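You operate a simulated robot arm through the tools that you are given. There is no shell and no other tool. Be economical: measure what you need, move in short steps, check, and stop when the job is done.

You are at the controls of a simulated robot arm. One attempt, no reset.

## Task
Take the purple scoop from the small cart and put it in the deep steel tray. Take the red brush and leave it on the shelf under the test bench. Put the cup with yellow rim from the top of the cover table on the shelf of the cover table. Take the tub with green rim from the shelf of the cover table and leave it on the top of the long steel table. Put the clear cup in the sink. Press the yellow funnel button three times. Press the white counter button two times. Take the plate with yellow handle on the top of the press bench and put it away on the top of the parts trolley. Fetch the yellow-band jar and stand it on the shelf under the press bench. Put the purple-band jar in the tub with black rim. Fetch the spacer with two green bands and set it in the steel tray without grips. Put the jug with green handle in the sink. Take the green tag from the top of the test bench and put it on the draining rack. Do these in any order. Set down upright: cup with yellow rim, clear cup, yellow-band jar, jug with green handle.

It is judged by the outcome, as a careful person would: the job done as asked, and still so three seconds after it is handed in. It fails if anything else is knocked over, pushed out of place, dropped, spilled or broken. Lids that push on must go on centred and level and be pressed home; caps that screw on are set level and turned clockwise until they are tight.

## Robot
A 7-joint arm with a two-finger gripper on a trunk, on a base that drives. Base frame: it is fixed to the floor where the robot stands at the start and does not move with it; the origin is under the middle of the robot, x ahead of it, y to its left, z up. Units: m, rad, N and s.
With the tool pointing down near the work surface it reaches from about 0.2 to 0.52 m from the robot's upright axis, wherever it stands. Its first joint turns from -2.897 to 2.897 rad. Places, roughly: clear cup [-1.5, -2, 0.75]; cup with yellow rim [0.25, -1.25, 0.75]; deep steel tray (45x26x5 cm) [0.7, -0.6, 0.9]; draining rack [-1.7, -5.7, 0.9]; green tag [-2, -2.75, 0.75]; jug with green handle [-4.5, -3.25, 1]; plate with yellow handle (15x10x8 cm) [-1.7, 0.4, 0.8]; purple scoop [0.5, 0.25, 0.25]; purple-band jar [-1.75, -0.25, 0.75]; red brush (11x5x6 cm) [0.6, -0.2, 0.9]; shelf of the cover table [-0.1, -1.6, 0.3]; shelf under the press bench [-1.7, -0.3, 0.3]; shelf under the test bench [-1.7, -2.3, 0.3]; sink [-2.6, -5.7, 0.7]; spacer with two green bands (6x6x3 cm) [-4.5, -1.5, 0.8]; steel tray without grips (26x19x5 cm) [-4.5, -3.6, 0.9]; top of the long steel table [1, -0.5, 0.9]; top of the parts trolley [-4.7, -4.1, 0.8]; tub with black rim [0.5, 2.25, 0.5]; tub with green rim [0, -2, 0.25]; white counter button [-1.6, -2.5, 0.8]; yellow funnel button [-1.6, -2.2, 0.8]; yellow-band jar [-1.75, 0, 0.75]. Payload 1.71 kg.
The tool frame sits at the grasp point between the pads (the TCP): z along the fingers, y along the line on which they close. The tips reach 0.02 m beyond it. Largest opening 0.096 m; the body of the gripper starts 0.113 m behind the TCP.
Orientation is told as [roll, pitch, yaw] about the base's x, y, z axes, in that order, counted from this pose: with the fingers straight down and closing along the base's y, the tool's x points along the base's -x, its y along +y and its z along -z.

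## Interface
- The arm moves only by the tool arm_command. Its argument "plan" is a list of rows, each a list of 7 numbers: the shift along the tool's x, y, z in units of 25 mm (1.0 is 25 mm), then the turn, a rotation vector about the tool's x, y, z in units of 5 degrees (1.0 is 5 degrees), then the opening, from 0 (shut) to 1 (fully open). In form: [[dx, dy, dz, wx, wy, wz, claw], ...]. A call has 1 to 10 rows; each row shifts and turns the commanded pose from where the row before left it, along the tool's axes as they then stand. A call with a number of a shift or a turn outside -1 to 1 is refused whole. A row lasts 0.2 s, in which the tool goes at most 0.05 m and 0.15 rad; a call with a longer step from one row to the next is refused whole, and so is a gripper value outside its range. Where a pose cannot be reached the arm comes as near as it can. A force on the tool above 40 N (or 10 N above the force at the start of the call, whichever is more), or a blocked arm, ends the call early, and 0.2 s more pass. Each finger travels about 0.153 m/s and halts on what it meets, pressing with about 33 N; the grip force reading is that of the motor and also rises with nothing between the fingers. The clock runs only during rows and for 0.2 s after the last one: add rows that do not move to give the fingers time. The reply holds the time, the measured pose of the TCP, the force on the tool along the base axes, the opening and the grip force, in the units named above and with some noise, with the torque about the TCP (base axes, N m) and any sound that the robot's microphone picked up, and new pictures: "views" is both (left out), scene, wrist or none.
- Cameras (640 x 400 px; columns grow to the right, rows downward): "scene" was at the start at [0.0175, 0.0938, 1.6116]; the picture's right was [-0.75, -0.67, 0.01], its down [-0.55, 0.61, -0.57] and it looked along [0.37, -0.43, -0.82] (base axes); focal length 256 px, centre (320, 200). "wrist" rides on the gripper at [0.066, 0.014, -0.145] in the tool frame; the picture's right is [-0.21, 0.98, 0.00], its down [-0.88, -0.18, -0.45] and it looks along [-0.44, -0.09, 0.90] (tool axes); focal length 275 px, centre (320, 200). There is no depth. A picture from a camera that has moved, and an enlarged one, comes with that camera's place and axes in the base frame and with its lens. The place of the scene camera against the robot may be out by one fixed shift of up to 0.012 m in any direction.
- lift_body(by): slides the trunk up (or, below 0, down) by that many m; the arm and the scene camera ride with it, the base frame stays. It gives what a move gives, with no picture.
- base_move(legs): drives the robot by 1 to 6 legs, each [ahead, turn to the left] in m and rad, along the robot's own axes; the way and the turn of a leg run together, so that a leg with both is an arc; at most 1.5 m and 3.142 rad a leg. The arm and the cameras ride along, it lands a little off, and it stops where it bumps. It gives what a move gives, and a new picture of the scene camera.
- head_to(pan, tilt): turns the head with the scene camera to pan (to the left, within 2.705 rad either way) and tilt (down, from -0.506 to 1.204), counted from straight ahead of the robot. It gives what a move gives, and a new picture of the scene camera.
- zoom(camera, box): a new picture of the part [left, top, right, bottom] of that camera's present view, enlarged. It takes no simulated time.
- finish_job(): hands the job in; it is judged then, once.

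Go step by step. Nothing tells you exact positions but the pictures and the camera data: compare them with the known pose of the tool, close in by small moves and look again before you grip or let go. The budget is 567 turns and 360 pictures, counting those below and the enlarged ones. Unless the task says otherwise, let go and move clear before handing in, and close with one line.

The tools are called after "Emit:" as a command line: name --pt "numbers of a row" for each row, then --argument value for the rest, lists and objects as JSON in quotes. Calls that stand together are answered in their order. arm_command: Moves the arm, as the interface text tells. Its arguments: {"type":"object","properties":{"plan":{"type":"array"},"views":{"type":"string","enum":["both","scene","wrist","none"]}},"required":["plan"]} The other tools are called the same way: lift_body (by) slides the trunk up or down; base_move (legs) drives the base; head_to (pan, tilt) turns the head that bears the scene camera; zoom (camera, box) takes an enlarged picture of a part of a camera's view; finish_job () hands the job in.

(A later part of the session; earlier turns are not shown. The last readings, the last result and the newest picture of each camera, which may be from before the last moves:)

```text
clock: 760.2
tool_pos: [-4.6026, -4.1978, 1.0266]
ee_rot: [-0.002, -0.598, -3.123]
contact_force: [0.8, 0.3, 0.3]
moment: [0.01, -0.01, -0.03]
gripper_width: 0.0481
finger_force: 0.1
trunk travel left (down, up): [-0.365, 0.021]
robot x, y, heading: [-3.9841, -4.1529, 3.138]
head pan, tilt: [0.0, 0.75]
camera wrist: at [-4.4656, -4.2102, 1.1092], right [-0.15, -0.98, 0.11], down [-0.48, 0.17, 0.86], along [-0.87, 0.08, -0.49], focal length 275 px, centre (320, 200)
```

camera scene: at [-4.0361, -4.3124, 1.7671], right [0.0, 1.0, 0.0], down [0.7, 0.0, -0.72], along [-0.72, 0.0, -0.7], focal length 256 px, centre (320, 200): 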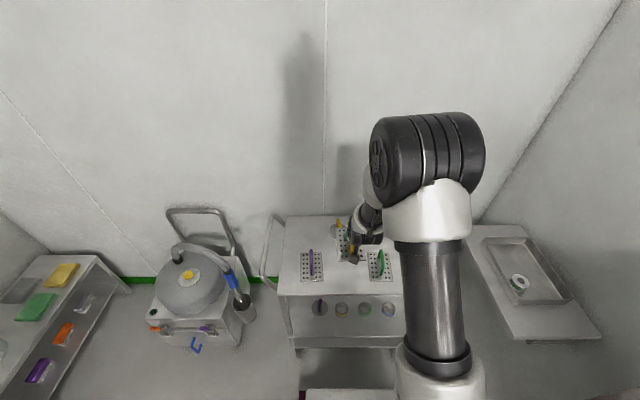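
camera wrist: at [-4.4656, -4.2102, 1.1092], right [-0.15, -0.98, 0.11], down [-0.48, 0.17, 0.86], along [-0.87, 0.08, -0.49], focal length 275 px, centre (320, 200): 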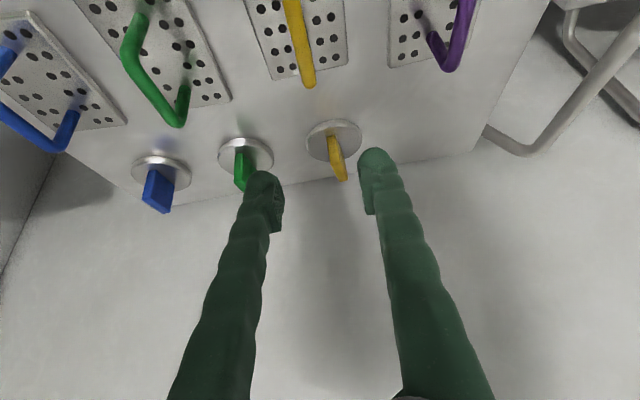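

The plate is placed. I'll return to the press bench for the jars.

Emit:
base_move --legs '[[-1.5, 0], [-1.5, 0], [0, -1.571], [1.5, 0], [1.5, 0], [1.1, 0]]'

Emit:
base_move --legs '[[0, 1.571]]'

```text
clock: 801.0
tool_pos: [-0.9345, 0.5618, 1.0258]
ee_rot: [-0.003, -0.598, 1.571]
contact_force: [0.2, -0.3, -0.1]
moment: [-0.03, -0.01, 0.02]
gripper_width: 0.048
finger_force: 0.1
trunk travel left (down, up): [-0.365, 0.021]
robot x, y, heading: [-0.8989, -0.0597, 1.549]
head pan, tilt: [0.0, 0.75]
camera scene: at [-1.051, -0.0093, 1.7672], right [1.0, -0.02, 0.0], down [-0.02, -0.69, -0.72], along [0.02, 0.72, -0.69], focal length 256 px, centre (320, 200)
```

scene: 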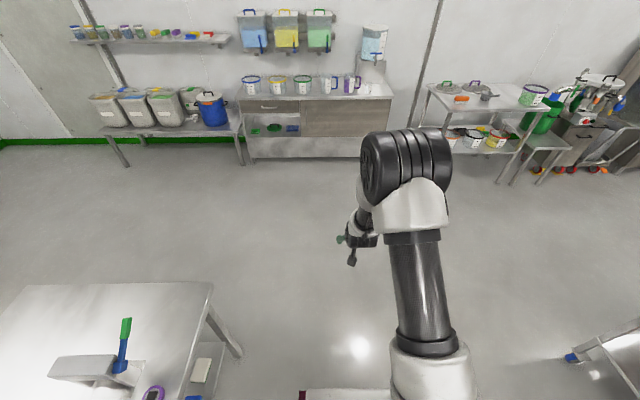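

```text
clock: 806.0
tool_pos: [-1.5055, -0.0846, 1.0359]
ee_rot: [-0.002, -0.612, 3.125]
contact_force: [0.0, 0.4, -1.2]
moment: [-0.01, -0.01, 0.01]
gripper_width: 0.048
finger_force: 0.0
trunk travel left (down, up): [-0.365, 0.021]
robot x, y, heading: [-0.8983, -0.0531, 3.098]
head pan, tilt: [0.0, 0.75]
camera scene: at [-0.9561, -0.2125, 1.7672], right [0.04, 1.0, 0.0], down [0.69, -0.03, -0.72], along [-0.72, 0.03, -0.69], focal length 256 px, centre (320, 200)
```

scene: 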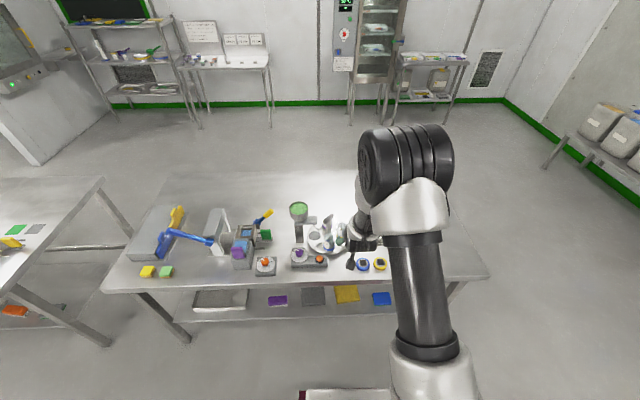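

Emit:
zoom --camera "scene" --box '[280, 190, 400, 280]'

Emit:
arm_command --pt "0 0 0 0 0 0 0.9" --views "wrist"

```text
4.44 times, centred on (340, 235) of scene
camera zoom: at [-0.9561, -0.2125, 1.7672], right [0.04, 1.0, 0.0], down [0.69, -0.03, -0.72], along [-0.72, 0.03, -0.69], focal length 1139 px, centre (231, 44)
```

zoom: 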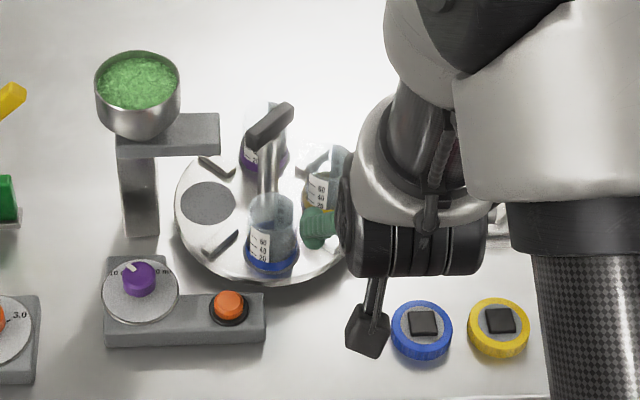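

```text
clock: 806.4
tool_pos: [-1.4897, -0.0836, 1.0444]
ee_rot: [-0.003, -0.628, 3.124]
contact_force: [-1.3, 0.6, -0.3]
moment: [-0.01, -0.04, -0.01]
gripper_width: 0.0861
finger_force: 0.1
trunk travel left (down, up): [-0.365, 0.021]
robot x, y, heading: [-0.9022, -0.055, 3.101]
head pan, tilt: [0.0, 0.75]
camera wrist: at [-1.3516, -0.1004, 1.1228], right [-0.19, -0.98, 0.12], down [-0.44, 0.19, 0.88], along [-0.88, 0.11, -0.47], focal length 275 px, centre (320, 200)
```

wrist: 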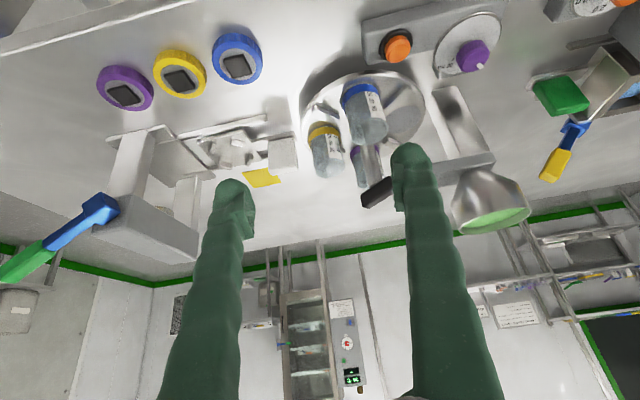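

The yellow-band jar stands at ≈(−1.70, −0.077), on a turntable with a central handle to its right. I'll drive closer.

Emit:
base_move --legs '[[0.16, 0.03]]'

Emit:
arm_command --pt "0.4 0 0.5 0 0 0 0.7" --pt "0.4 0 0.5 0 0 0 0.7" --views "wrist"

```text
clock: 807.8
tool_pos: [-1.6276, -0.0989, 1.0583]
ee_rot: [-0.004, -0.653, -3.127]
contact_force: [1.4, 0.5, 0.2]
moment: [0.05, 0.01, -0.01]
gripper_width: 0.0864
finger_force: 0.1
trunk travel left (down, up): [-0.365, 0.021]
robot x, y, heading: [-1.0635, -0.0507, 3.13]
head pan, tilt: [0.0, 0.75]
camera scene: at [-1.0416, -0.2111, 1.7681], right [0.01, 1.0, 0.0], down [0.66, -0.01, -0.75], along [-0.75, 0.01, -0.66], focal length 256 px, centre (320, 200)
```

scene: 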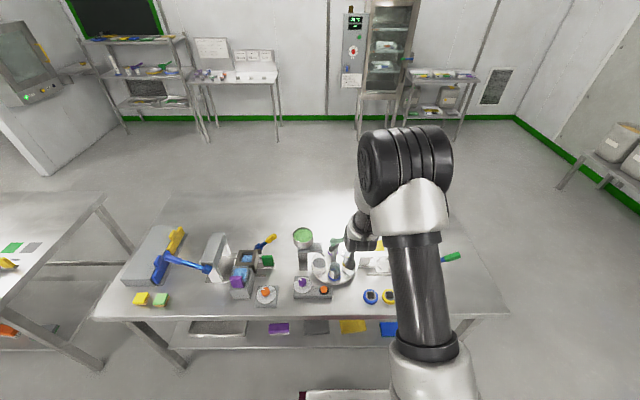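

```text
clock: 808.4
tool_pos: [-1.6513, -0.0989, 1.0134]
ee_rot: [-0.001, -0.629, -3.128]
contact_force: [1.9, 0.0, 1.0]
moment: [-0.01, 0.08, 0.01]
gripper_width: 0.0672
finger_force: 0.1
trunk travel left (down, up): [-0.365, 0.021]
robot x, y, heading: [-1.0648, -0.0489, 3.134]
head pan, tilt: [0.0, 0.75]
camera wrist: at [-1.5124, -0.1114, 1.0911], right [-0.15, -0.98, 0.12], down [-0.45, 0.18, 0.88], along [-0.88, 0.08, -0.47], focal length 275 px, centre (320, 200)
```

wrist: 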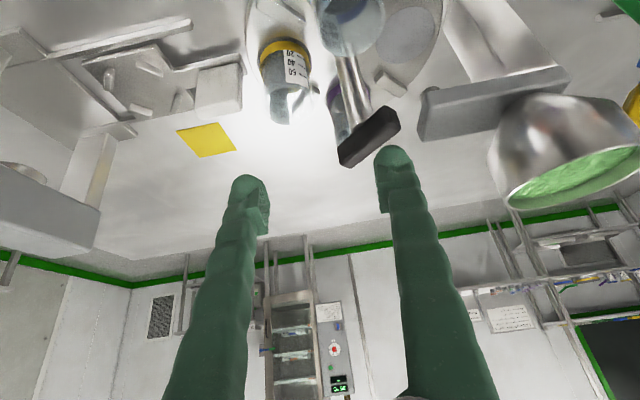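

Emit:
arm_command --pt "0.87 -0.28 0.07 0 0 0 0.7" --pt "0.87 -0.28 0.07 0 0 0 0.7" --pt "0.87 -0.28 0.07 0 0 0 0.7" --views "wrist"

```text
clock: 809.2
tool_pos: [-1.5999, -0.0769, 0.9704]
ee_rot: [-0.003, -0.63, -3.128]
contact_force: [0.4, 1.4, 0.8]
moment: [-0.02, 0.03, 0.02]
gripper_width: 0.067
finger_force: 0.1
trunk travel left (down, up): [-0.365, 0.021]
robot x, y, heading: [-1.0603, -0.0507, 3.133]
head pan, tilt: [0.0, 0.75]
camera wrist: at [-1.4611, -0.0896, 1.0483], right [-0.16, -0.98, 0.12], down [-0.45, 0.18, 0.88], along [-0.88, 0.08, -0.47], focal length 275 px, centre (320, 200)
```

wrist: 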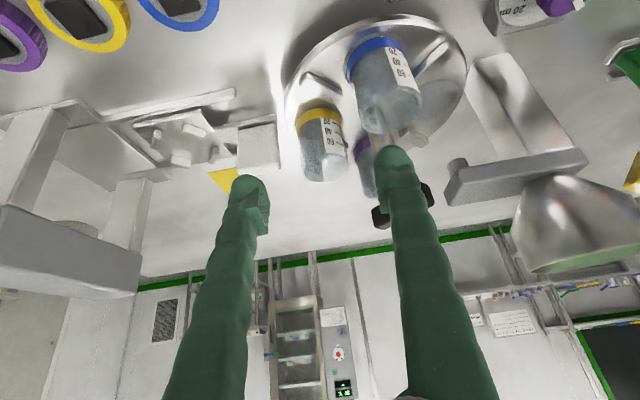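

Emit:
arm_command --pt "0 0.03 1 0 0 0 0.7" --pt "0 0.03 1 0 0 0 0.7" --pt "0 0 1 0 0 0 0.7" --pt "0 0 1 0 0 0 0.7" --views "wrist"

```text
clock: 810.2
tool_pos: [-1.6452, -0.0759, 0.9166]
ee_rot: [-0.005, -0.665, -3.135]
contact_force: [-0.8, -0.6, -0.1]
moment: [-0.02, -0.03, 0.01]
gripper_width: 0.0671
finger_force: 0.1
trunk travel left (down, up): [-0.365, 0.021]
robot x, y, heading: [-1.0633, -0.0491, 3.135]
head pan, tilt: [0.0, 0.75]
stopped in row 4: the force on the tool passed its limit at 45 N (the readings are from after the stop); the commanded pose is now the measured one
camera wrist: at [-1.5039, -0.0905, 0.9904], right [-0.16, -0.98, 0.12], down [-0.42, 0.18, 0.89], along [-0.9, 0.09, -0.44], focal length 275 px, centre (320, 200)
```

wrist: 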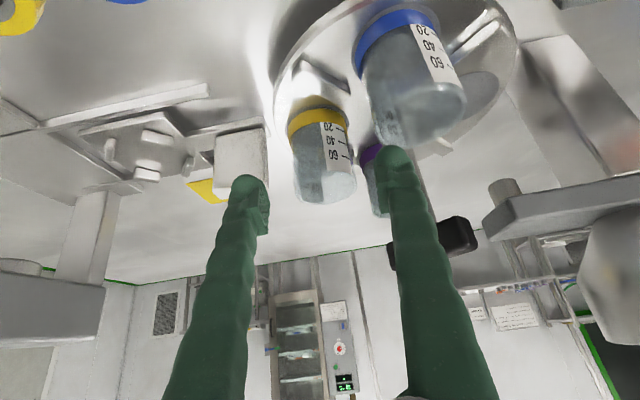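

My right fingertip touched the blue jar's rim; the jar still stands. I'll back off and take the yellow jar with a vertical tool turned 90°, closing along x instead.

Emit:
arm_command --pt "0 0 -1 0 0 0 0.7" --pt "0 0 -1 0 0 0 0.7" --pt "0 0 -1 0 0 0 0.7" --pt "0 0 -1 0 0 0 0.7" --pt "0 0 -0.6 0 1 0 0.7" --pt "0 0 -0.6 0 1 0 0.7" --pt "0 0 -0.5 0 1 0 0.7" --pt "0 0 -0.4 0 1 0 0.7" --pt "0 0 -0.3 0 1 0 0.7" --pt "0 0 0 0 1 0 0.7" --views "wrist"

```text
clock: 812.4
tool_pos: [-1.5558, -0.0754, 1.0467]
ee_rot: [-0.002, -0.137, -3.139]
contact_force: [0.2, -0.1, -0.6]
moment: [0.02, 0.01, 0.01]
gripper_width: 0.0672
finger_force: 0.0
trunk travel left (down, up): [-0.365, 0.021]
robot x, y, heading: [-1.0623, -0.0528, 3.13]
head pan, tilt: [0.0, 0.75]
camera wrist: at [-1.4699, -0.0903, 1.181], right [-0.2, -0.98, 0.03], down [-0.81, 0.18, 0.56], along [-0.55, 0.09, -0.83], focal length 275 px, centre (320, 200)
```

wrist: 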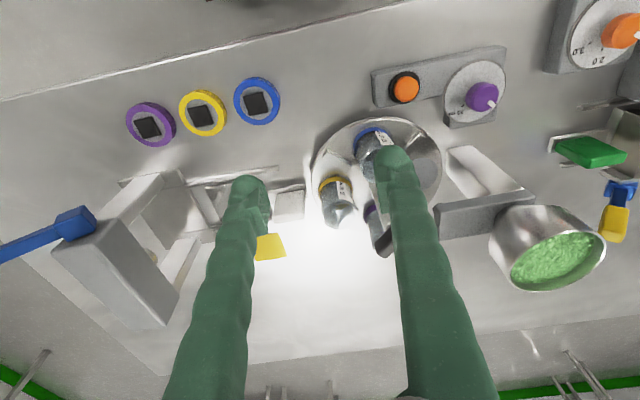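

Emit:
arm_command --pt "0 0 0 0 0.8 -1 0.7" --pt "0 0 0 0 0.8 -1 0.7" --pt "0 0 0 0 0 -1 0.7" --pt "0 0 0 0 0 -1 0.7" --pt "0 0 0 0 0 -1 0.7" --pt "0 0 0 0 0 -1 0.7" --pt "0 0 0 0 0 -1 0.7" --pt "0 0 0 0 0 -1 0.7" --pt "0 0 0 0 0 -1 0.7" --pt "0 0 0 0 0 -1 0.7" --views "none"

Emit:
arm_command --pt "0 0 0 0 0 -1 0.7" --pt "0 0 0 0 0 -1 0.7" --pt "0 0 0 0 0 -1 0.7" --pt "0 0 0 0 0 -1 0.7" --pt "0 0 0 0 0 -1 0.7" --pt "0 0 0 0 0 -1 0.7" --pt "0 0 0 0 0 -1 0.7" --pt "0 0 0 0 0 -1 0.7" --views "none"

```text
clock: 814.6
tool_pos: [-1.5541, -0.0752, 1.0467]
ee_rot: [-0.01, 0.011, -2.266]
contact_force: [-0.3, 0.1, -0.6]
moment: [0.02, -0.01, 0.02]
gripper_width: 0.0673
finger_force: 0.0
trunk travel left (down, up): [-0.365, 0.021]
robot x, y, heading: [-1.0597, -0.0474, 3.132]
head pan, tilt: [0.0, 0.75]
```

```text
clock: 816.4
tool_pos: [-1.5562, -0.0766, 1.0461]
ee_rot: [0.001, 0.017, -1.567]
contact_force: [-0.9, 0.3, 0.3]
moment: [-0.01, -0.02, -0.01]
gripper_width: 0.0669
finger_force: 0.1
trunk travel left (down, up): [-0.365, 0.021]
robot x, y, heading: [-1.0626, -0.0508, 3.138]
head pan, tilt: [0.0, 0.75]
```

Emit:
base_move --legs '[[0.1, 0]]'

Emit:
arm_command --pt "0 0 0 0 0 0 0.7" --views "wrist"

```text
clock: 817.6
tool_pos: [-1.6339, -0.0734, 1.0583]
ee_rot: [-0.02, 0.017, -1.567]
contact_force: [-0.6, -0.3, -0.2]
moment: [-0.04, -0.16, -0.02]
gripper_width: 0.0674
finger_force: 0.1
trunk travel left (down, up): [-0.365, 0.021]
robot x, y, heading: [-1.1668, -0.0506, 3.133]
head pan, tilt: [0.0, 0.75]
camera scene: at [-1.1573, -0.2099, 1.7681], right [0.01, 1.0, 0.0], down [0.67, -0.01, -0.74], along [-0.74, 0.01, -0.67], focal length 256 px, centre (320, 200)
```

scene: 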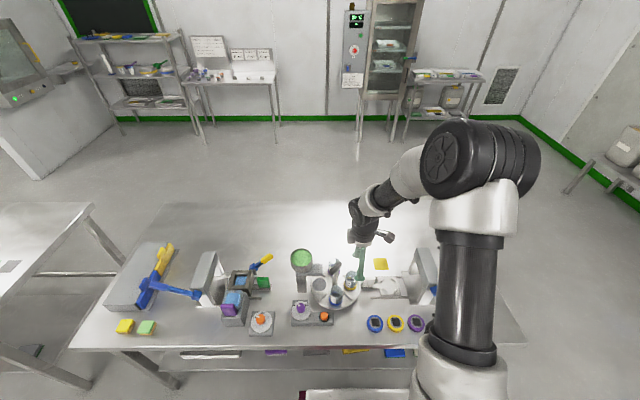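

```text
clock: 818.0
tool_pos: [-1.6638, -0.0737, 1.0421]
ee_rot: [0.007, 0.017, -1.567]
contact_force: [0.2, -0.6, 0.1]
moment: [0.01, 0.12, 0.01]
gripper_width: 0.067
finger_force: 0.0
trunk travel left (down, up): [-0.365, 0.021]
robot x, y, heading: [-1.1595, -0.0477, 3.136]
head pan, tilt: [0.0, 0.75]
camera wrist: at [-1.6516, -0.0117, 1.1884], right [0.98, -0.2, 0.0], down [-0.18, -0.88, 0.43], along [-0.08, -0.42, -0.9], focal length 275 px, centre (320, 200)
```

wrist: 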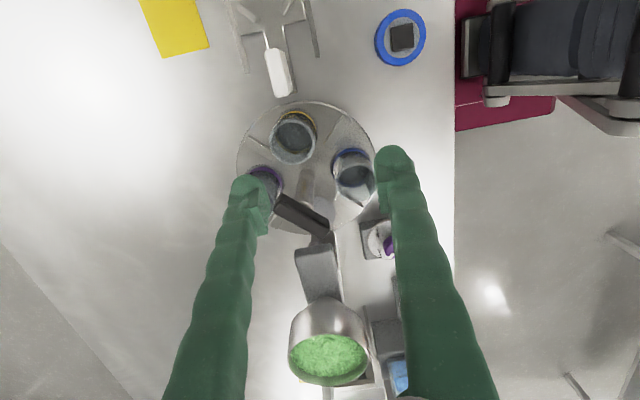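

Emit:
arm_command --pt "0.1 -0.6 0 0 0 0 0.7" --pt "0.1 -0.57 0 0 0 0 0.7" --pt "0 0 1 0 0 0 0.7" --pt "0 0 1 0 0 0 0.7" --pt "0 0 1 0 0 0 0.7" --pt "0 0 0.6 0 0 0 0.7" --views "wrist"

```text
clock: 819.4
tool_pos: [-1.6865, -0.0669, 0.956]
ee_rot: [0.002, 0.016, -1.568]
contact_force: [-1.1, 1.1, 0.1]
moment: [0.02, -0.05, 0.01]
gripper_width: 0.0674
finger_force: 0.1
trunk travel left (down, up): [-0.365, 0.021]
robot x, y, heading: [-1.165, -0.0467, 3.124]
head pan, tilt: [0.0, 0.75]
camera wrist: at [-1.6723, -0.0043, 1.1016], right [0.98, -0.2, 0.0], down [-0.18, -0.88, 0.43], along [-0.09, -0.42, -0.9], focal length 275 px, centre (320, 200)
```

wrist: 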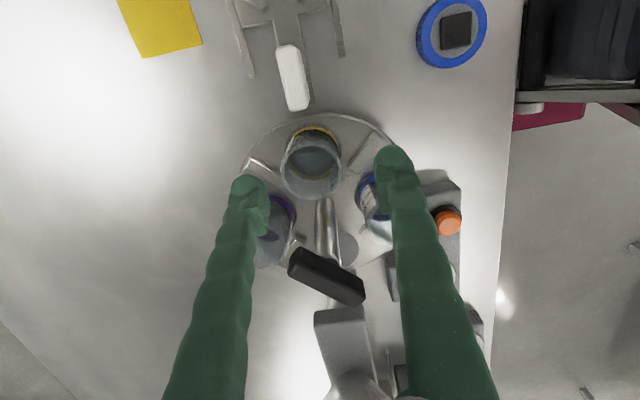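

Emit:
arm_command --pt "0 -0.15 1 0 0 0 0.7" --pt "0 -0.15 1 0 0 0 0.7" --pt "0 0 1 0 0 0 0.7" --pt "0 0 0.9 0 0 0 0.7" --pt "0 0 0 0 0 0 0.7" --views "wrist"

```text
clock: 820.6
tool_pos: [-1.6911, -0.0666, 0.8609]
ee_rot: [-0.004, 0.015, -1.569]
contact_force: [0.2, -0.1, -0.2]
moment: [0.01, 0.02, -0.01]
gripper_width: 0.0671
finger_force: 0.0
trunk travel left (down, up): [-0.365, 0.021]
robot x, y, heading: [-1.1622, -0.0479, 3.131]
head pan, tilt: [0.0, 0.75]
camera wrist: at [-1.6765, -0.0032, 1.007], right [0.98, -0.2, -0.01], down [-0.18, -0.88, 0.43], along [-0.09, -0.42, -0.9], focal length 275 px, centre (320, 200)
```

wrist: 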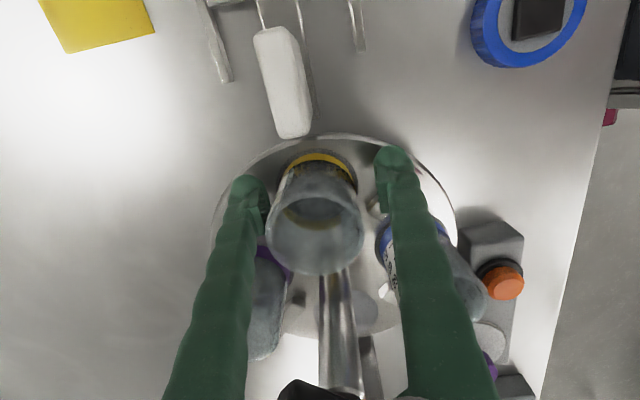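

Emit:
arm_command --pt "-0.15 0 0.4 0 0 0 0.7" --pt "0 0 0 0 0 0 0.45" --pt "0 0 0 0 0 0 0.3" --pt "0 0 0 0 0 0 0.3" --views "none"

Emit:
arm_command --pt "0 0 -0.5 0 0 0 0.3" --pt "0 0 -0.5 0 0 0 0.3" --pt "0 0 -1 0 0 0 0.3" --pt "0 0 -1 0 0 0 0.3" --pt "0 0 -1 0 0 0 0.3" --pt "0 0 -1 0 0 0 0.3" --pt "0 0 -1 0 0 0 0.3" --pt "0 0 0 0 0 0 0.3" --views "wrist"

```text
clock: 821.6
tool_pos: [-1.6922, -0.0703, 0.8524]
ee_rot: [-0.004, 0.014, -1.568]
contact_force: [-3.0, -2.4, 7.5]
moment: [-0.1, -0.02, -0.07]
gripper_width: 0.0534
finger_force: 33.1
trunk travel left (down, up): [-0.365, 0.021]
robot x, y, heading: [-1.1681, -0.0459, 3.133]
head pan, tilt: [0.0, 0.75]
```

```text
clock: 823.4
tool_pos: [-1.6904, -0.0718, 1.0012]
ee_rot: [-0.003, 0.016, -1.567]
contact_force: [0.0, 0.1, -0.9]
moment: [0.0, -0.01, -0.02]
gripper_width: 0.0535
finger_force: 32.8
trunk travel left (down, up): [-0.365, 0.021]
robot x, y, heading: [-1.1622, -0.0459, 3.132]
head pan, tilt: [0.0, 0.75]
camera wrist: at [-1.677, -0.0093, 1.1469], right [0.98, -0.2, -0.01], down [-0.18, -0.88, 0.43], along [-0.09, -0.42, -0.9], focal length 275 px, centre (320, 200)
```

wrist: 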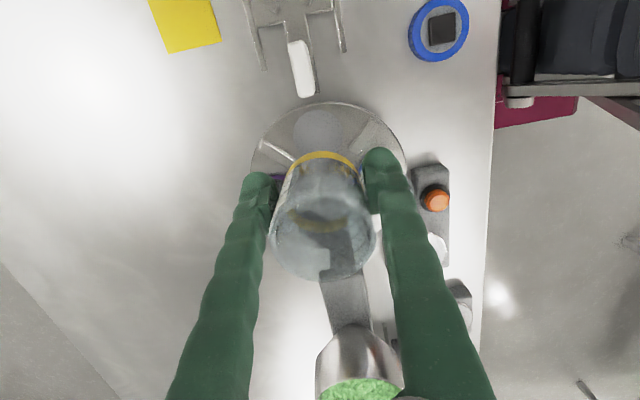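

The yellow jar is held. I'll set it on the free bench area near y≈0.42 so I can regrasp it with a pitched tool for the shelf.

Emit:
base_move --legs '[[-0.25, 0], [0, -1.571], [0.47, 0], [0, 1.571], [0.19, 0]]'

Emit:
arm_command --pt "0 0 0 0 0 0 0.3" --views "wrist"

```text
clock: 838.2
tool_pos: [-1.6253, 0.3937, 1.0021]
ee_rot: [-0.006, 0.017, -1.561]
contact_force: [0.1, 0.7, -1.0]
moment: [0.03, 0.03, 0.01]
gripper_width: 0.0534
finger_force: 32.9
trunk travel left (down, up): [-0.365, 0.021]
robot x, y, heading: [-1.0983, 0.4201, 3.135]
head pan, tilt: [0.0, 0.75]
camera scene: at [-1.1482, 0.2601, 1.7671], right [0.01, 1.0, 0.0], down [0.69, -0.01, -0.72], along [-0.72, 0.01, -0.69], focal length 256 px, centre (320, 200)
```

scene: 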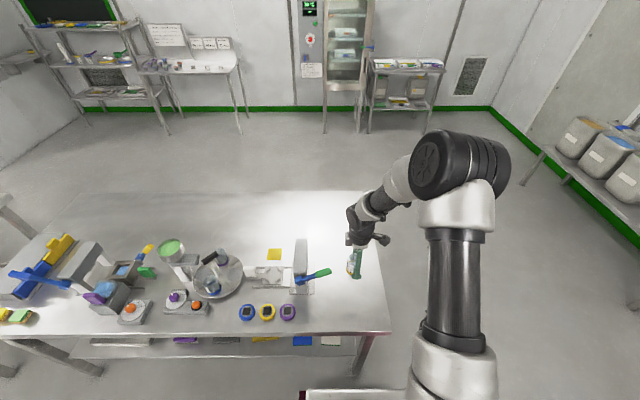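

```text
clock: 838.6
tool_pos: [-1.6106, 0.3937, 1.0102]
ee_rot: [-0.019, 0.016, -1.565]
contact_force: [-1.6, -0.5, -0.9]
moment: [0.0, -0.01, -0.04]
gripper_width: 0.0531
finger_force: 33.2
trunk travel left (down, up): [-0.365, 0.021]
robot x, y, heading: [-1.1002, 0.4254, 3.134]
head pan, tilt: [0.0, 0.75]
camera wrist: at [-1.5951, 0.4573, 1.1549], right [0.98, -0.2, -0.02], down [-0.17, -0.88, 0.43], along [-0.1, -0.42, -0.9], focal length 275 px, centre (320, 200)
```

wrist: 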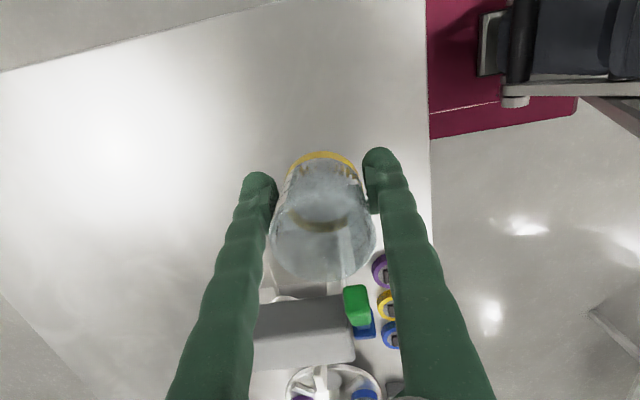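

Emit:
arm_command --pt "0.5 -0.4 0.5 0 0 0 0.3" --pt "0.5 -0.4 1 0 0 0 0.3" --pt "0 0 1 0 0 0 0.3" --pt "0 0 1 0 0 0 0.3" --pt "0 0 1 0 0 0 0.3" --pt "0 0 1 0 0 0 0.3" --pt "0 0 0.6 0 0 0 0.3" --pt "0 0 0 0 0 0 0.3" --views "wrist"

```text
clock: 840.4
tool_pos: [-1.6327, 0.4206, 0.8576]
ee_rot: [-0.017, 0.014, -1.563]
contact_force: [-0.1, 0.1, -0.3]
moment: [0.01, 0.05, 0.0]
gripper_width: 0.0536
finger_force: 33.1
trunk travel left (down, up): [-0.365, 0.021]
robot x, y, heading: [-1.0963, 0.4203, 3.132]
head pan, tilt: [0.0, 0.75]
camera wrist: at [-1.6181, 0.4843, 1.003], right [0.98, -0.2, -0.02], down [-0.17, -0.88, 0.43], along [-0.11, -0.42, -0.9], focal length 275 px, centre (320, 200)
```

wrist: 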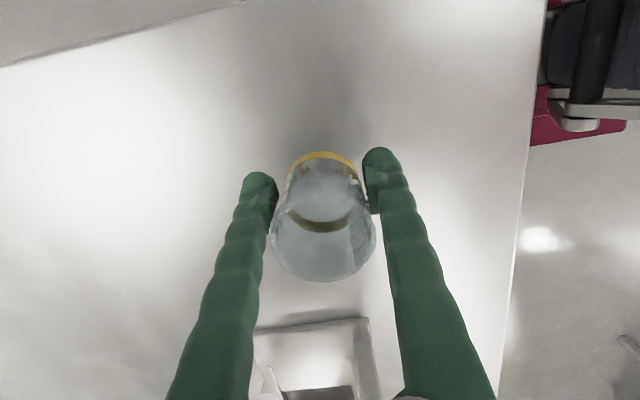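

Emit:
arm_command --pt "0 0 0.2 0 0 0 0.3" --pt "0 0 0.2 0 0 0 0.3" --pt "0 0 0.15 0 0 0 0.3" --pt "0 0 0 0 0 0 0.3" --views "none"

Emit:
arm_command --pt "0 0 0.12 0 0 0 0.3" --pt "0 0 0 0 0 0 0.3" --views "wrist"

```text
clock: 841.4
tool_pos: [-1.6353, 0.4209, 0.8447]
ee_rot: [-0.016, 0.013, -1.564]
contact_force: [-0.4, -0.2, -1.8]
moment: [0.0, 0.0, 0.01]
gripper_width: 0.0539
finger_force: 33.1
trunk travel left (down, up): [-0.365, 0.021]
robot x, y, heading: [-1.0974, 0.4212, 3.132]
head pan, tilt: [0.0, 0.75]
```

```text
clock: 842.0
tool_pos: [-1.6362, 0.4218, 0.8411]
ee_rot: [-0.018, 0.013, -1.564]
contact_force: [-0.5, -0.9, -0.9]
moment: [0.01, 0.03, -0.03]
gripper_width: 0.0534
finger_force: 32.9
trunk travel left (down, up): [-0.365, 0.021]
robot x, y, heading: [-1.0994, 0.4208, 3.136]
head pan, tilt: [0.0, 0.75]
camera wrist: at [-1.6185, 0.4848, 0.9869], right [0.98, -0.2, -0.02], down [-0.17, -0.88, 0.44], along [-0.1, -0.42, -0.9], focal length 275 px, centre (320, 200)
```

wrist: 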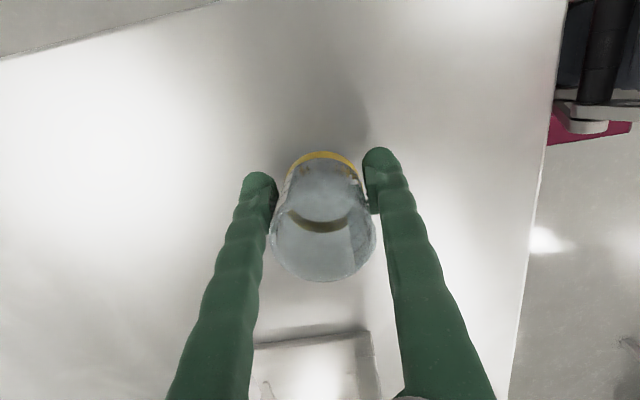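

Emit:
arm_command --pt "0 0 0.12 0 0 0 0.3" --pt "0 0 0.12 0 0 0 0.3" --pt "0 0 0 0 0 0 0.3" --views "none"

```text
clock: 842.8
tool_pos: [-1.6348, 0.4223, 0.8367]
ee_rot: [-0.017, 0.014, -1.565]
contact_force: [0.2, -0.8, -1.4]
moment: [0.03, 0.03, -0.01]
gripper_width: 0.0535
finger_force: 33.2
trunk travel left (down, up): [-0.365, 0.021]
robot x, y, heading: [-1.0997, 0.4199, 3.129]
head pan, tilt: [0.0, 0.75]
```

Emit:
arm_command --pt "0 0 0.12 0 0 0 0.3" --pt "0 0 0.12 0 0 0 0.3" --pt "0 0 0 0 0 0 0.3" --views "none"

```text
clock: 843.6
tool_pos: [-1.6354, 0.4219, 0.8298]
ee_rot: [-0.017, 0.013, -1.562]
contact_force: [-0.6, -0.4, -0.7]
moment: [0.0, -0.04, 0.02]
gripper_width: 0.0535
finger_force: 33.0
trunk travel left (down, up): [-0.365, 0.021]
robot x, y, heading: [-1.0993, 0.4227, 3.128]
head pan, tilt: [0.0, 0.75]
```

Emit:
arm_command --pt "0 0 0.12 0 0 0 0.3" --pt "0 0 0.12 0 0 0 0.3" --pt "0 0 0 0 0 0 0.3" --views "wrist"

```text
clock: 844.4
tool_pos: [-1.6349, 0.4223, 0.8235]
ee_rot: [-0.017, 0.013, -1.565]
contact_force: [-0.8, 0.2, -0.2]
moment: [0.04, 0.01, -0.02]
gripper_width: 0.0535
finger_force: 32.5
trunk travel left (down, up): [-0.365, 0.021]
robot x, y, heading: [-1.0958, 0.4237, 3.127]
head pan, tilt: [0.0, 0.75]
camera wrist: at [-1.619, 0.4852, 0.9687], right [0.98, -0.2, -0.02], down [-0.17, -0.88, 0.44], along [-0.11, -0.42, -0.9], focal length 275 px, centre (320, 200)
```

wrist: 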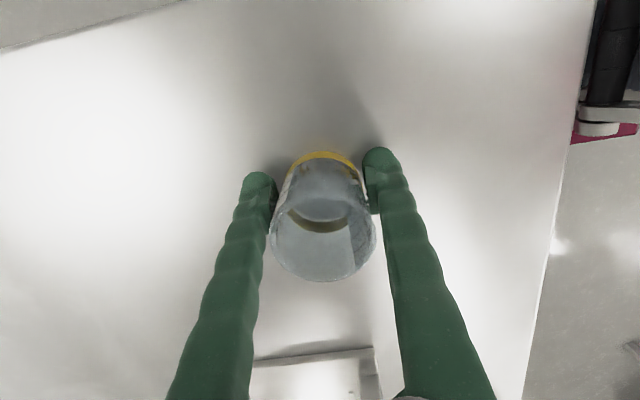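

Emit:
arm_command --pt "0 0 0.12 0 0 0 0.3" --pt "0 0 0.12 0 0 0 0.3" --pt "0 0 0 0 0 0 0.3" --views "none"

```text
clock: 845.4
tool_pos: [-1.6267, 0.4205, 0.8293]
ee_rot: [-0.038, 0.014, -1.564]
contact_force: [-0.6, -0.6, -0.9]
moment: [0.01, -0.01, -0.04]
gripper_width: 0.0536
finger_force: 33.3
trunk travel left (down, up): [-0.365, 0.021]
robot x, y, heading: [-1.1004, 0.4251, 3.131]
head pan, tilt: [0.0, 0.75]
stopped in row 3: the force on the tool passed its limit at 41 N (the readings are from after the stop); the commanded pose is now the measured one
```

Emit:
arm_command --pt "0 -0.2 0.2 0 0.25 0 0.3" --pt "0 0 0.2 0 0 0 0.3" --pt "0 0 0 0 0 0 0.3" --views "none"

```text
clock: 846.2
tool_pos: [-1.6316, 0.4213, 0.8208]
ee_rot: [-0.043, 0.036, -1.568]
contact_force: [2.3, -1.4, 37.6]
moment: [-0.71, -0.8, -0.08]
gripper_width: 0.0535
finger_force: 33.1
trunk travel left (down, up): [-0.365, 0.021]
robot x, y, heading: [-1.0932, 0.4218, 3.134]
head pan, tilt: [0.0, 0.75]
```

Emit:
arm_command --pt "0 0 -0.2 -0.4 -0.35 0 0.3" --pt "0 0 0 0 0 0 0.3" --views "wrist"

```text
clock: 846.8
tool_pos: [-1.6304, 0.4218, 0.8213]
ee_rot: [0.0, 0.003, -1.564]
contact_force: [0.3, -0.5, 0.4]
moment: [0.04, -0.01, 0.02]
gripper_width: 0.0536
finger_force: 32.8
trunk travel left (down, up): [-0.365, 0.021]
robot x, y, heading: [-1.1014, 0.4242, 3.13]
head pan, tilt: [0.0, 0.75]
camera wrist: at [-1.6161, 0.4863, 0.9663], right [0.98, -0.2, 0.0], down [-0.18, -0.88, 0.44], along [-0.09, -0.43, -0.9], focal length 275 px, centre (320, 200)
```

wrist: 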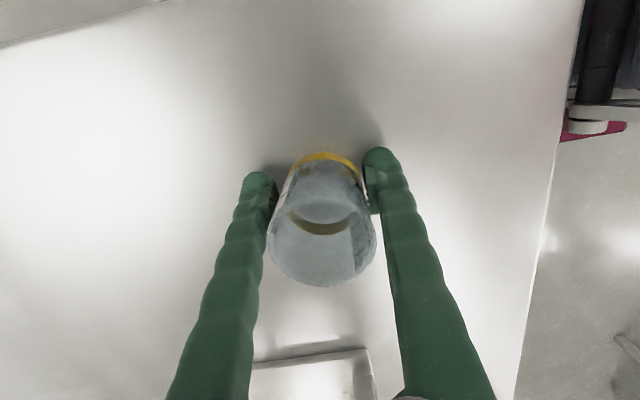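

Level now and just at contact height. I'll release and rise.

Emit:
arm_command --pt "0 0 0.1 0 0 0 0.3" --pt "0 0 0 0 0 0 0.6" --pt "0 0 0 0 0 0 0.8" --pt "0 0 0 0 0 0 0.8" --pt "0 0 -1 0 0 0 0.8" --pt "0 0 -1 0 0 0 0.8" --pt "0 0 -1 0 0 0 0.8" --pt "0 0 -1 0 0 0 0.8" --pt "0 0 -1 0 0 0 0.8" --pt "0 0 -1 0 0 0 0.8" --views "wrist"

```text
clock: 849.0
tool_pos: [-1.6293, 0.4216, 0.971]
ee_rot: [-0.002, 0.006, -1.565]
contact_force: [-0.2, 0.5, -0.2]
moment: [0.03, 0.03, 0.0]
gripper_width: 0.0766
finger_force: 0.1
trunk travel left (down, up): [-0.365, 0.021]
robot x, y, heading: [-1.098, 0.4236, 3.133]
head pan, tilt: [0.0, 0.75]
camera wrist: at [-1.615, 0.4862, 1.1145], right [0.98, -0.2, 0.0], down [-0.18, -0.88, 0.44], along [-0.09, -0.43, -0.9], focal length 275 px, centre (320, 200)
```

wrist: 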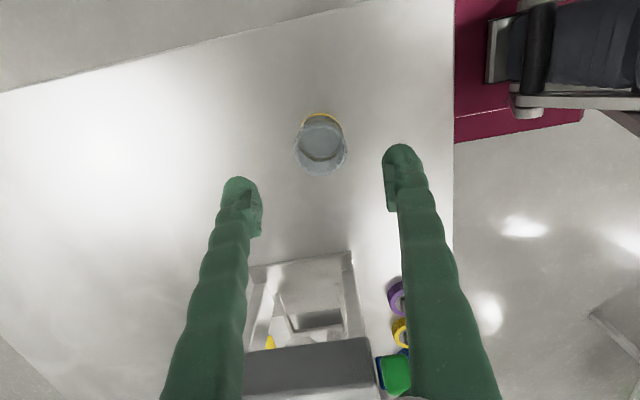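

The jar is standing. I'll turn the tool back to the pitched forward orientation and regrasp.

Emit:
arm_command --pt "0 0.5 -1 0 0 1 0.75" --pt "0 0.5 -1 0 0 1 0.75" --pt "0 0 0 0 0 1 0.75" --pt "0 0 0 0 0 1 0.75" --pt "0 0 0 0 0 1 0.75" --pt "0 0 0 0 0 1 0.75" --pt "0 0 0 0 0 1 0.75" --pt "0 0 0 0 0 1 0.75" --pt "0 0 0 0 0 1 0.75" --pt "0 0 0 0 0 1 0.75" --views "none"

Emit:
arm_command --pt "0 0 0 0 0 1 0.75" --pt "0 0 0 0 0 1 0.75" --pt "0 0 0 0 0 1 0.75" --pt "0 0 0 0 0 1 0.75" --pt "0 0 0 0 0 1 0.75" --pt "0 0 0 0 0 1 0.75" --pt "0 0 0 0 0 1 0.75" --pt "0 0 0 0 0 1 0.75" --pt "0 0 0 0 -1 0 0.75" --pt "0 0 0 0 -1 0 0.75" --views "none"

Emit:
arm_command --pt "0 0 0 0 -1 0 0.75" --pt "0 0 0 0 -1 0 0.75" --pt "0 0 0 0 -1 0 0.75" --pt "0 0 0 0 -1 0 0.75" --pt "0 0 0 0 -1 0 0.75" --pt "0 0 0 0 -1 0 0.75" --views "wrist"

```text
clock: 851.2
tool_pos: [-1.6057, 0.4202, 1.0194]
ee_rot: [-0.004, 0.001, -2.44]
contact_force: [0.2, -0.1, -1.5]
moment: [0.02, 0.01, -0.01]
gripper_width: 0.0722
finger_force: 0.1
trunk travel left (down, up): [-0.365, 0.021]
robot x, y, heading: [-1.0988, 0.4242, 3.132]
head pan, tilt: [0.0, 0.75]
```

```text
clock: 853.4
tool_pos: [-1.6036, 0.4202, 1.0192]
ee_rot: [-0.007, -0.179, -3.133]
contact_force: [-0.1, -0.8, -0.6]
moment: [0.03, 0.01, 0.01]
gripper_width: 0.0718
finger_force: 0.0
trunk travel left (down, up): [-0.365, 0.021]
robot x, y, heading: [-1.0972, 0.4214, 3.132]
head pan, tilt: [0.0, 0.75]
```

```text
clock: 854.8
tool_pos: [-1.606, 0.4195, 1.0208]
ee_rot: [-0.01, -0.703, -3.131]
contact_force: [0.6, -0.1, 0.0]
moment: [-0.01, 0.04, -0.03]
gripper_width: 0.072
finger_force: 0.0
trunk travel left (down, up): [-0.365, 0.021]
robot x, y, heading: [-1.1001, 0.4224, 3.131]
head pan, tilt: [0.0, 0.75]
camera wrist: at [-1.4611, 0.4057, 1.0877], right [-0.15, -0.98, 0.13], down [-0.38, 0.18, 0.91], along [-0.91, 0.09, -0.4], focal length 275 px, centre (320, 200)
```

wrist: 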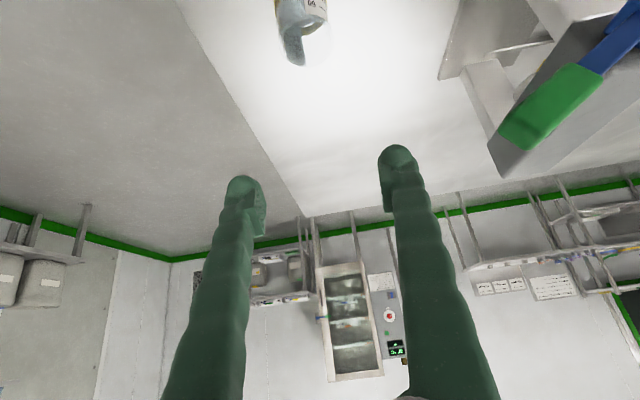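

Emit:
arm_command --pt "0.9 -0.02 0.43 0 0 0 0.75" --pt "0.9 -0.02 0.43 0 0 0 0.75" --pt "0.9 -0.02 0.43 0 0 0 0.75" --pt "0.9 -0.02 0.43 0 0 0 0.75" --pt "0.9 -0.02 0.43 0 0 0 0.75" --views "wrist"

```text
clock: 856.0
tool_pos: [-1.5541, 0.4242, 0.9048]
ee_rot: [-0.007, -0.701, -3.131]
contact_force: [-0.2, 0.0, 0.0]
moment: [0.02, -0.01, -0.04]
gripper_width: 0.0721
finger_force: 0.1
trunk travel left (down, up): [-0.365, 0.021]
robot x, y, heading: [-1.1, 0.4199, 3.133]
head pan, tilt: [0.0, 0.75]
camera wrist: at [-1.4106, 0.409, 0.9738], right [-0.15, -0.98, 0.13], down [-0.38, 0.18, 0.91], along [-0.91, 0.09, -0.4], focal length 275 px, centre (320, 200)
```

wrist: 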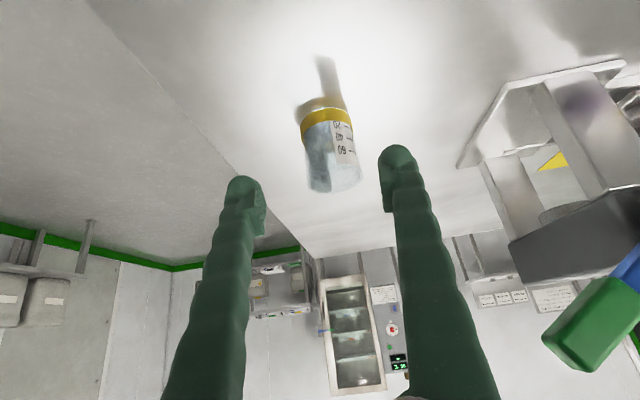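

Emit:
arm_command --pt "0 0.09 1 0 0 0 0.75" --pt "0 0.09 1 0 0 0 0.75" --pt "0 0.09 1 0 0 0 0.75" --pt "0 0.09 1 0 0 0 0.75" --pt "0 0 0.4 0 0 0 0.75" --pt "0 0 0 0 0 0 0.45" --pt "0 0 0 0 0 0 0.3" --pt "0 0 0 0 0 0 0.3" --views "wrist"

```text
clock: 857.8
tool_pos: [-1.6247, 0.4152, 0.8214]
ee_rot: [-0.006, -0.701, -3.131]
contact_force: [-1.0, 0.1, 1.1]
moment: [-0.05, 0.04, -0.01]
gripper_width: 0.0491
finger_force: 33.0
trunk travel left (down, up): [-0.365, 0.021]
robot x, y, heading: [-1.0997, 0.4236, 3.13]
head pan, tilt: [0.0, 0.75]
camera wrist: at [-1.4814, 0.401, 0.8891], right [-0.15, -0.98, 0.13], down [-0.38, 0.18, 0.91], along [-0.91, 0.09, -0.4], focal length 275 px, centre (320, 200)
```

wrist: 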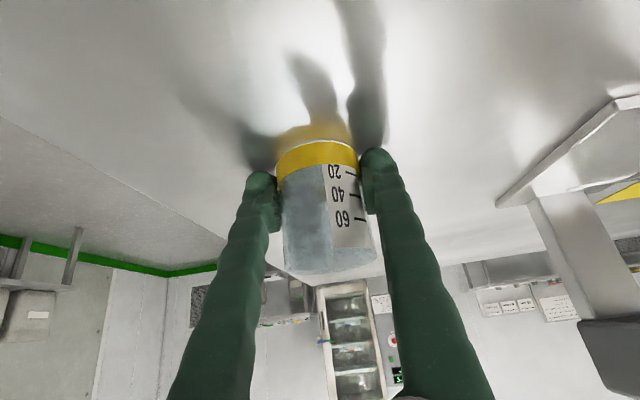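

Emit:
arm_command --pt "-0.64 0 -0.76 0 0 0 0.3" --pt "-0.64 0 -0.76 0 0 0 0.3" --pt "-0.64 0 -0.76 0 0 0 0.3" --views "none"

Emit:
base_move --legs '[[-0.32, 0]]'

Emit:
lift_body --by -0.36

Emit:
arm_command --pt "0 0 0 0 0 0 0.3" --views "both"

```text
clock: 858.6
tool_pos: [-1.6242, 0.4136, 0.8968]
ee_rot: [-0.006, -0.7, -3.132]
contact_force: [-0.3, 0.5, -1.6]
moment: [0.02, 0.03, -0.01]
gripper_width: 0.0491
finger_force: 32.7
trunk travel left (down, up): [-0.365, 0.021]
robot x, y, heading: [-1.0975, 0.4201, 3.131]
head pan, tilt: [0.0, 0.75]
```

```text
clock: 860.8
tool_pos: [-1.3057, 0.4096, 0.8965]
ee_rot: [-0.007, -0.701, -3.127]
contact_force: [0.2, 0.0, -1.4]
moment: [0.01, -0.03, -0.02]
gripper_width: 0.0491
finger_force: 33.0
trunk travel left (down, up): [-0.365, 0.021]
robot x, y, heading: [-0.7805, 0.4208, 3.136]
head pan, tilt: [0.0, 0.75]
camera scene: at [-0.8303, 0.2585, 1.7673], right [0.01, 1.0, 0.0], down [0.69, -0.01, -0.72], along [-0.72, 0.01, -0.69], focal length 256 px, centre (320, 200)
```

scene: 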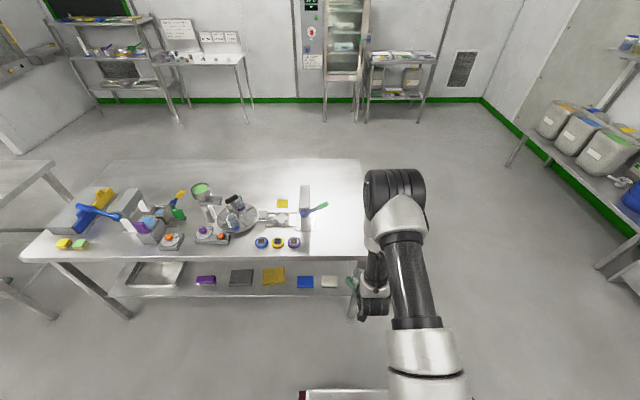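

```text
clock: 864.3
tool_pos: [-1.2924, 0.4102, 0.5445]
ee_rot: [-0.008, -0.716, -3.128]
contact_force: [0.5, -0.1, -1.0]
moment: [0.0, 0.01, -0.01]
gripper_width: 0.0491
finger_force: 33.0
trunk travel left (down, up): [-0.005, 0.381]
robot x, y, heading: [-0.7766, 0.4166, 3.134]
head pan, tilt: [0.0, 0.75]
```

```text
clock: 864.7
tool_pos: [-1.2928, 0.4093, 0.544]
ee_rot: [-0.009, -0.716, -3.128]
contact_force: [0.7, 0.5, -1.3]
moment: [0.04, 0.01, 0.05]
gripper_width: 0.0491
finger_force: 33.5
trunk travel left (down, up): [-0.005, 0.381]
robot x, y, heading: [-0.7816, 0.4196, 3.135]
head pan, tilt: [0.0, 0.75]
camera scene: at [-0.8261, 0.2585, 1.4073], right [0.01, 1.0, 0.0], down [0.69, -0.01, -0.72], along [-0.72, 0.01, -0.69], focal length 256 px, centre (320, 200)
camera wrist: at [-1.1476, 0.3961, 0.6102], right [-0.15, -0.98, 0.13], down [-0.37, 0.18, 0.91], along [-0.92, 0.09, -0.39], focal length 275 px, centre (320, 200)
```

scene: 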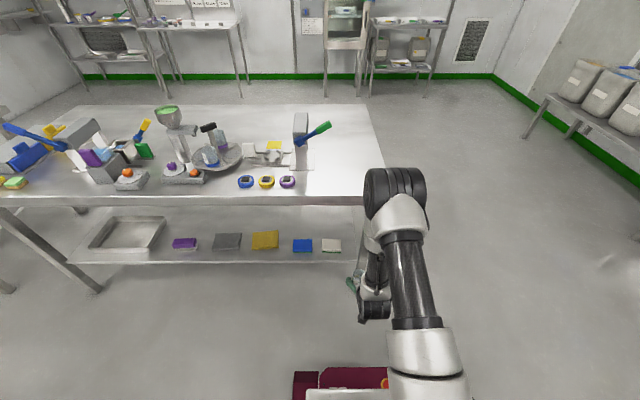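
wrist: 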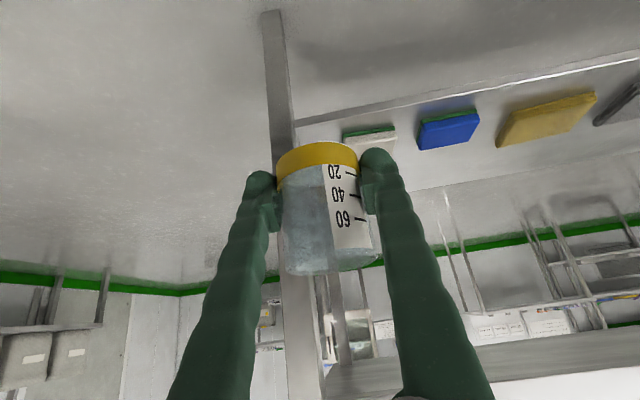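

The shelf has pads along it; the best free spot is the gap between the purple and grey pads (y≈−0.33) near the front. I'll reposition there.

Emit:
base_move --legs '[[0, 1.571], [0.75, 0], [0, -1.565]]'

Emit:
arm_command --pt "0.64 0 0.76 0 0 0 0.3" --pt "0.64 0 0.76 0 0 0 0.3" --pt "0.64 0 0.76 0 0 0 0.3" --pt "0.64 0 0.76 0 0 0 0.3" --views "both"

```text
clock: 878.1
tool_pos: [-1.2968, -0.3369, 0.5439]
ee_rot: [-0.01, -0.716, -3.124]
contact_force: [0.0, -0.2, -1.1]
moment: [0.02, 0.01, 0.0]
gripper_width: 0.0489
finger_force: 33.5
trunk travel left (down, up): [-0.005, 0.381]
robot x, y, heading: [-0.7829, -0.3262, 3.135]
head pan, tilt: [0.0, 0.75]
camera scene: at [-0.8299, -0.4942, 1.4073], right [0.01, 1.0, 0.0], down [0.69, 0.0, -0.72], along [-0.72, 0.0, -0.69], focal length 256 px, centre (320, 200)
```

scene: 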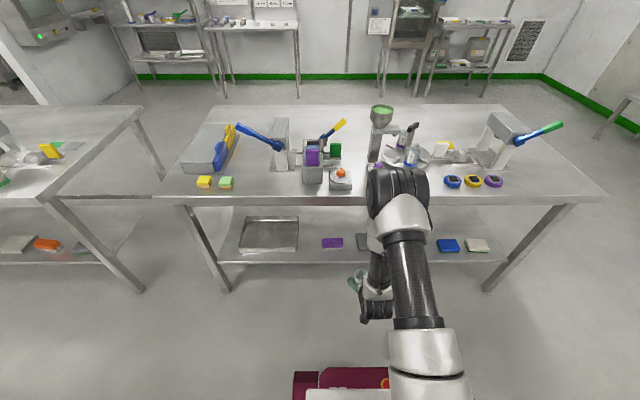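

```text
clock: 879.1
tool_pos: [-1.2907, -0.338, 0.4529]
ee_rot: [-0.008, -0.731, -3.126]
contact_force: [-0.6, -0.8, -0.9]
moment: [0.03, -0.01, 0.01]
gripper_width: 0.0484
finger_force: 32.6
trunk travel left (down, up): [-0.005, 0.381]
robot x, y, heading: [-0.7841, -0.3298, 3.135]
head pan, tilt: [0.0, 0.75]
camera scene: at [-0.8298, -0.4942, 1.4073], right [0.01, 1.0, 0.0], down [0.69, 0.0, -0.72], along [-0.72, 0.0, -0.69], focal length 256 px, centre (320, 200)
camera wrist: at [-1.1451, -0.3507, 0.5162], right [-0.14, -0.98, 0.13], down [-0.36, 0.17, 0.92], along [-0.92, 0.08, -0.38], focal length 275 px, centre (320, 200)
```

scene: 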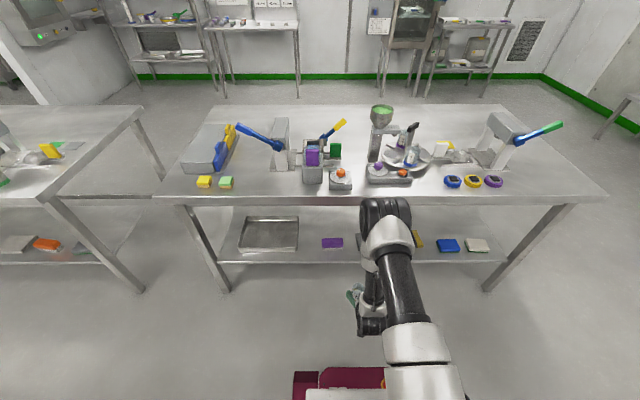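
wrist: 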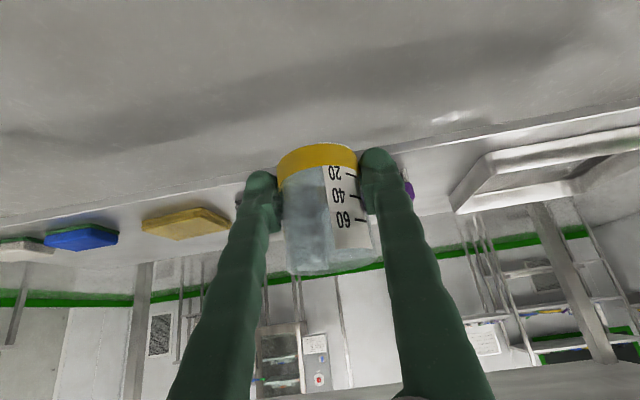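

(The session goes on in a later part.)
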